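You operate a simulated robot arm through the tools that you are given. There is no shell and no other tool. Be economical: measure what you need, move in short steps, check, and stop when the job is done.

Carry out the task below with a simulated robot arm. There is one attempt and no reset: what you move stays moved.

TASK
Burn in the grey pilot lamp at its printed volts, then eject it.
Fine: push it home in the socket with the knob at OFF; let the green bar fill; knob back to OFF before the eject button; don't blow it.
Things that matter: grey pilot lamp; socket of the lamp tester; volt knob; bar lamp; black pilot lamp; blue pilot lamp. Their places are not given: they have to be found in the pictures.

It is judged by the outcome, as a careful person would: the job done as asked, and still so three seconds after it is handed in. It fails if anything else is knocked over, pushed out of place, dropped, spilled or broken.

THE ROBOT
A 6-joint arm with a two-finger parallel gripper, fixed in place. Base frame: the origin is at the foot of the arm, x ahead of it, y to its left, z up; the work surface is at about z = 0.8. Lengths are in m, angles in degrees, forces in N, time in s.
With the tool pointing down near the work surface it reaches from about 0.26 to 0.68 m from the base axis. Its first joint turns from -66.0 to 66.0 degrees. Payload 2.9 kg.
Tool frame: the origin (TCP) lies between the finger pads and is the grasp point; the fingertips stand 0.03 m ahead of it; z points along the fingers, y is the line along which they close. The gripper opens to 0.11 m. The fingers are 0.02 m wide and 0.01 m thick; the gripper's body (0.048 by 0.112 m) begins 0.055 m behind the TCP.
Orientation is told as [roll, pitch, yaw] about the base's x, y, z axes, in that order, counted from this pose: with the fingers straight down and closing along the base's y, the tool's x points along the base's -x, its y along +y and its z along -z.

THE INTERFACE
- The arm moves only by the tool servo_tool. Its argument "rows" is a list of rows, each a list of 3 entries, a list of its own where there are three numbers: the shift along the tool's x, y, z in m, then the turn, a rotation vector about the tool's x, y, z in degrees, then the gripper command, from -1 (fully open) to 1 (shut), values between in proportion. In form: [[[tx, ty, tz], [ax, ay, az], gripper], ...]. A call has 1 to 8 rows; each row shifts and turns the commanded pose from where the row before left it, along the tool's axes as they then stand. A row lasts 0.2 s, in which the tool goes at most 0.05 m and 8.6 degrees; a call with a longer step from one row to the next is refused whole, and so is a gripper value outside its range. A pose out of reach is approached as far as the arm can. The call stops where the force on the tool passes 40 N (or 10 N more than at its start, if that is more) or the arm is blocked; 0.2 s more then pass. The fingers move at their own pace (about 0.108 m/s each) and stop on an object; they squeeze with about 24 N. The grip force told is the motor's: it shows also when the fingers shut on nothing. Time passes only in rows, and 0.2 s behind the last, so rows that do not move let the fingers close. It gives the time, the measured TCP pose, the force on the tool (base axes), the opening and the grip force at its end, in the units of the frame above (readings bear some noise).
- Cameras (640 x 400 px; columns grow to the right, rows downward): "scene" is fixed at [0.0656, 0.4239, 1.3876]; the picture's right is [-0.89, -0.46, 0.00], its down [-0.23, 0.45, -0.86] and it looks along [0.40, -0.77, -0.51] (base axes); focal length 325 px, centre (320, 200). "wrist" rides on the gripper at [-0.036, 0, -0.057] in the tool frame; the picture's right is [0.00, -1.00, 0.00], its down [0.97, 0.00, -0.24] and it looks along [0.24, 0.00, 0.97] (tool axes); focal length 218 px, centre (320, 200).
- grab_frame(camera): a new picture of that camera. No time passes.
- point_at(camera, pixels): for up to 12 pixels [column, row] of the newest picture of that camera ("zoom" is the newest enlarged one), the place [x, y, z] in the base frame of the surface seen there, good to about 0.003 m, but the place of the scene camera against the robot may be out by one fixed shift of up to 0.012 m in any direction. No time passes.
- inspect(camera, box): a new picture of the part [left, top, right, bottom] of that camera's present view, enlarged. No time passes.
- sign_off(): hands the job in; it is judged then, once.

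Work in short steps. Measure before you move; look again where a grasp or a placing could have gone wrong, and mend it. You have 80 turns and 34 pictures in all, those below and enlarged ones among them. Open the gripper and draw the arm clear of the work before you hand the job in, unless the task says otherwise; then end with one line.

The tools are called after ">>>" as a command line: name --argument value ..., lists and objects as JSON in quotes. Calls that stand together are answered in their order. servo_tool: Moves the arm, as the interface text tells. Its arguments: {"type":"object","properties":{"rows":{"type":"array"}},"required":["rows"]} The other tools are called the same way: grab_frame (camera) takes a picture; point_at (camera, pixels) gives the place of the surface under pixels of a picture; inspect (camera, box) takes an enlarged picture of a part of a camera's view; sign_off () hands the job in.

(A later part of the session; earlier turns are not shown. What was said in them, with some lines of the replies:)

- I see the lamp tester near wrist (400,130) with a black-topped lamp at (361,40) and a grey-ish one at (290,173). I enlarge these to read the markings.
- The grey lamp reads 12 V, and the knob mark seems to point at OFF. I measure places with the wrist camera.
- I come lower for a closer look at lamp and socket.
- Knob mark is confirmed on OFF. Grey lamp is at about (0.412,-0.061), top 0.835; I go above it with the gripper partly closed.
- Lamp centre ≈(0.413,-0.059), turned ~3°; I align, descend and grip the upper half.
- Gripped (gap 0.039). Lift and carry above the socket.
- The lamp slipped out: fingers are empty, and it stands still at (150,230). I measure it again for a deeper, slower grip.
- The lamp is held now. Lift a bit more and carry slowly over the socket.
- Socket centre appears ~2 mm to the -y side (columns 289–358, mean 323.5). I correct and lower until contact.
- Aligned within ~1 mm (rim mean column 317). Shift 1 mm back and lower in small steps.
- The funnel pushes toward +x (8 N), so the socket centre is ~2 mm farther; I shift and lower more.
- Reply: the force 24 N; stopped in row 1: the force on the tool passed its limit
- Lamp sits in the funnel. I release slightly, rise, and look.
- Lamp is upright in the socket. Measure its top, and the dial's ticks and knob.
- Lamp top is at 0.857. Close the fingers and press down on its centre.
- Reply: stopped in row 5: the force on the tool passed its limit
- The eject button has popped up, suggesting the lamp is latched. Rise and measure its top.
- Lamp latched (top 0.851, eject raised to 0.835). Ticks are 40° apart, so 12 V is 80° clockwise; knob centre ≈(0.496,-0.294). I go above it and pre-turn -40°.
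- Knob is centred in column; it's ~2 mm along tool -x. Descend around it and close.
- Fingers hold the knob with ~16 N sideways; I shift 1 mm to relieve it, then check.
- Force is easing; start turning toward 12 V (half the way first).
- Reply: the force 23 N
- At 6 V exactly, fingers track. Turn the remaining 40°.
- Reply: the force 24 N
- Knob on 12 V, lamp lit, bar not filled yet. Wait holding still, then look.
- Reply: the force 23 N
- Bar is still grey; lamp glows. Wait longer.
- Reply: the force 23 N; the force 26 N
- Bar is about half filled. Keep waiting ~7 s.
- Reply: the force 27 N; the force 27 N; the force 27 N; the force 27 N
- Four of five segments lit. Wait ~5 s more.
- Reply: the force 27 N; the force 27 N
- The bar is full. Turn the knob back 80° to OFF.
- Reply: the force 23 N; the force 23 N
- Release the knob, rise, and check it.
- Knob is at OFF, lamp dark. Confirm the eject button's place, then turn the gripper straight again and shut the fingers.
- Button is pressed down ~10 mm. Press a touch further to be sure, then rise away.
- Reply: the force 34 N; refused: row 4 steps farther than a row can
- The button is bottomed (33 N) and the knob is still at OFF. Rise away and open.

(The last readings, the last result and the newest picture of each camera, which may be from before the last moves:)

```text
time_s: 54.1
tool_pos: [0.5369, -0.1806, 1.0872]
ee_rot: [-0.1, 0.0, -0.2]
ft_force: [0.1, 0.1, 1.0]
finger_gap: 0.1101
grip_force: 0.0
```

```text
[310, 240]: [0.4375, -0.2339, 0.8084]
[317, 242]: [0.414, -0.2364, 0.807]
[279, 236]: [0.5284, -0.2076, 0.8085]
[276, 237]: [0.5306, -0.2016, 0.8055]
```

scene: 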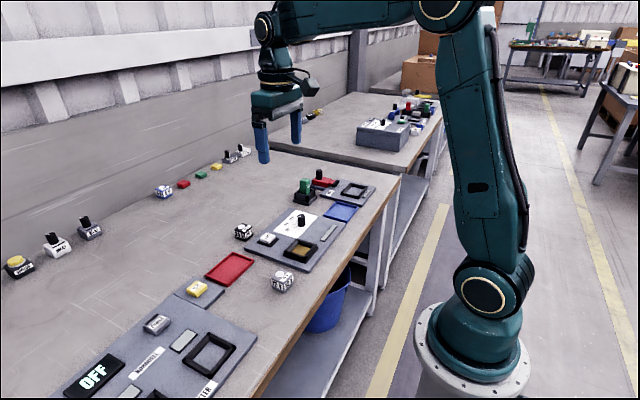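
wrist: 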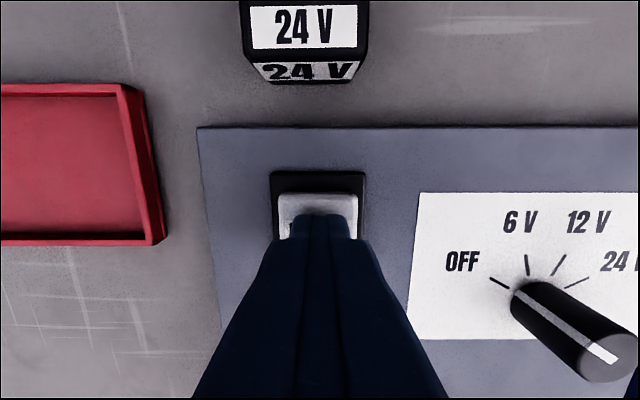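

No pictures remain, so I check by touch: the button stood at 0.830 when unlatched and 0.835 when latched. I lower the shut fingers to just above it.

>>> servo_tool --rows '[[[0, 0, 0.045], [0, 0, 0], 1], [[0, 0, 0.045], [0, 0, 0], 1], [[0, 0, 0.045], [0, 0, 0], 1], [[0, 0, 0.045], [0, 0, 0], 1], [[0, 0, 0.03], [0, 0, 0], 1], [[0, 0, 0.008], [0, 0, 0], 1], [[0, 0, 0], [0, 0, 0], 1]]'

>>> servo_tool --rows '[[[0, 0, 0.003], [0, 0, 0], 1], [[0, 0, 0.002], [0, 0, 0], 1]]'

>>> servo_tool --rows '[[[0, 0, 0.0015], [0, 0, 0], 1]]'

>>> servo_tool --rows '[[[0, 0, 0.0015], [0, 0, 0], 1]]'

```text
time_s: 55.7
tool_pos: [0.5393, -0.1823, 0.8694]
ee_rot: [0.1, 0.1, -0.1]
ft_force: [-0.1, 0.3, 1.1]
finger_gap: 0.0
grip_force: 24.0
```

```text
time_s: 56.3
tool_pos: [0.5388, -0.1809, 0.8649]
ee_rot: [-0.1, -0.2, -0.2]
ft_force: [0.4, -0.3, -1.0]
finger_gap: 0.0
grip_force: 23.7
```

```text
time_s: 56.7
tool_pos: [0.5392, -0.1816, 0.8641]
ee_rot: [0.0, -0.1, -0.2]
ft_force: [0.9, 0.7, 0.5]
finger_gap: 0.0
grip_force: 24.1
```

```text
time_s: 57.1
tool_pos: [0.5398, -0.1812, 0.8627]
ee_rot: [0.0, -0.1, -0.2]
ft_force: [0.3, 0.6, 0.6]
finger_gap: 0.0
grip_force: 23.9
```

No contact at tip height 0.8327, so the button is no longer raised, which fits an ejected lamp. Withdraw and open.

>>> servo_tool --rows '[[[0, 0, -0.03], [0, 0, 0], 1], [[0, 0, -0.045], [0, 0, 0], 1], [[0, 0, -0.045], [0, 0, 0], 1], [[0, 0, -0.045], [0, 0, 0], 0], [[0, 0, -0.045], [0, 0, 0], -1], [[0, 0, -0.04], [0, 0, 0], -1], [[0, 0, 0], [0, 0, 0], -1]]'

>>> sign_off

```text
time_s: 58.7
tool_pos: [0.5397, -0.178, 1.1139]
ee_rot: [-0.1, -0.1, -0.1]
ft_force: [-0.7, 0.7, 0.4]
finger_gap: 0.1097
grip_force: 0.0
```

```text
The job is handed in.
```

I burned in the grey lamp at its printed 12 V until the green bar was full, turned the knob back to OFF, then pressed eject; I had no pictures left to see the lamp come up, but the eject button had dropped from its raised position when I checked by touch.
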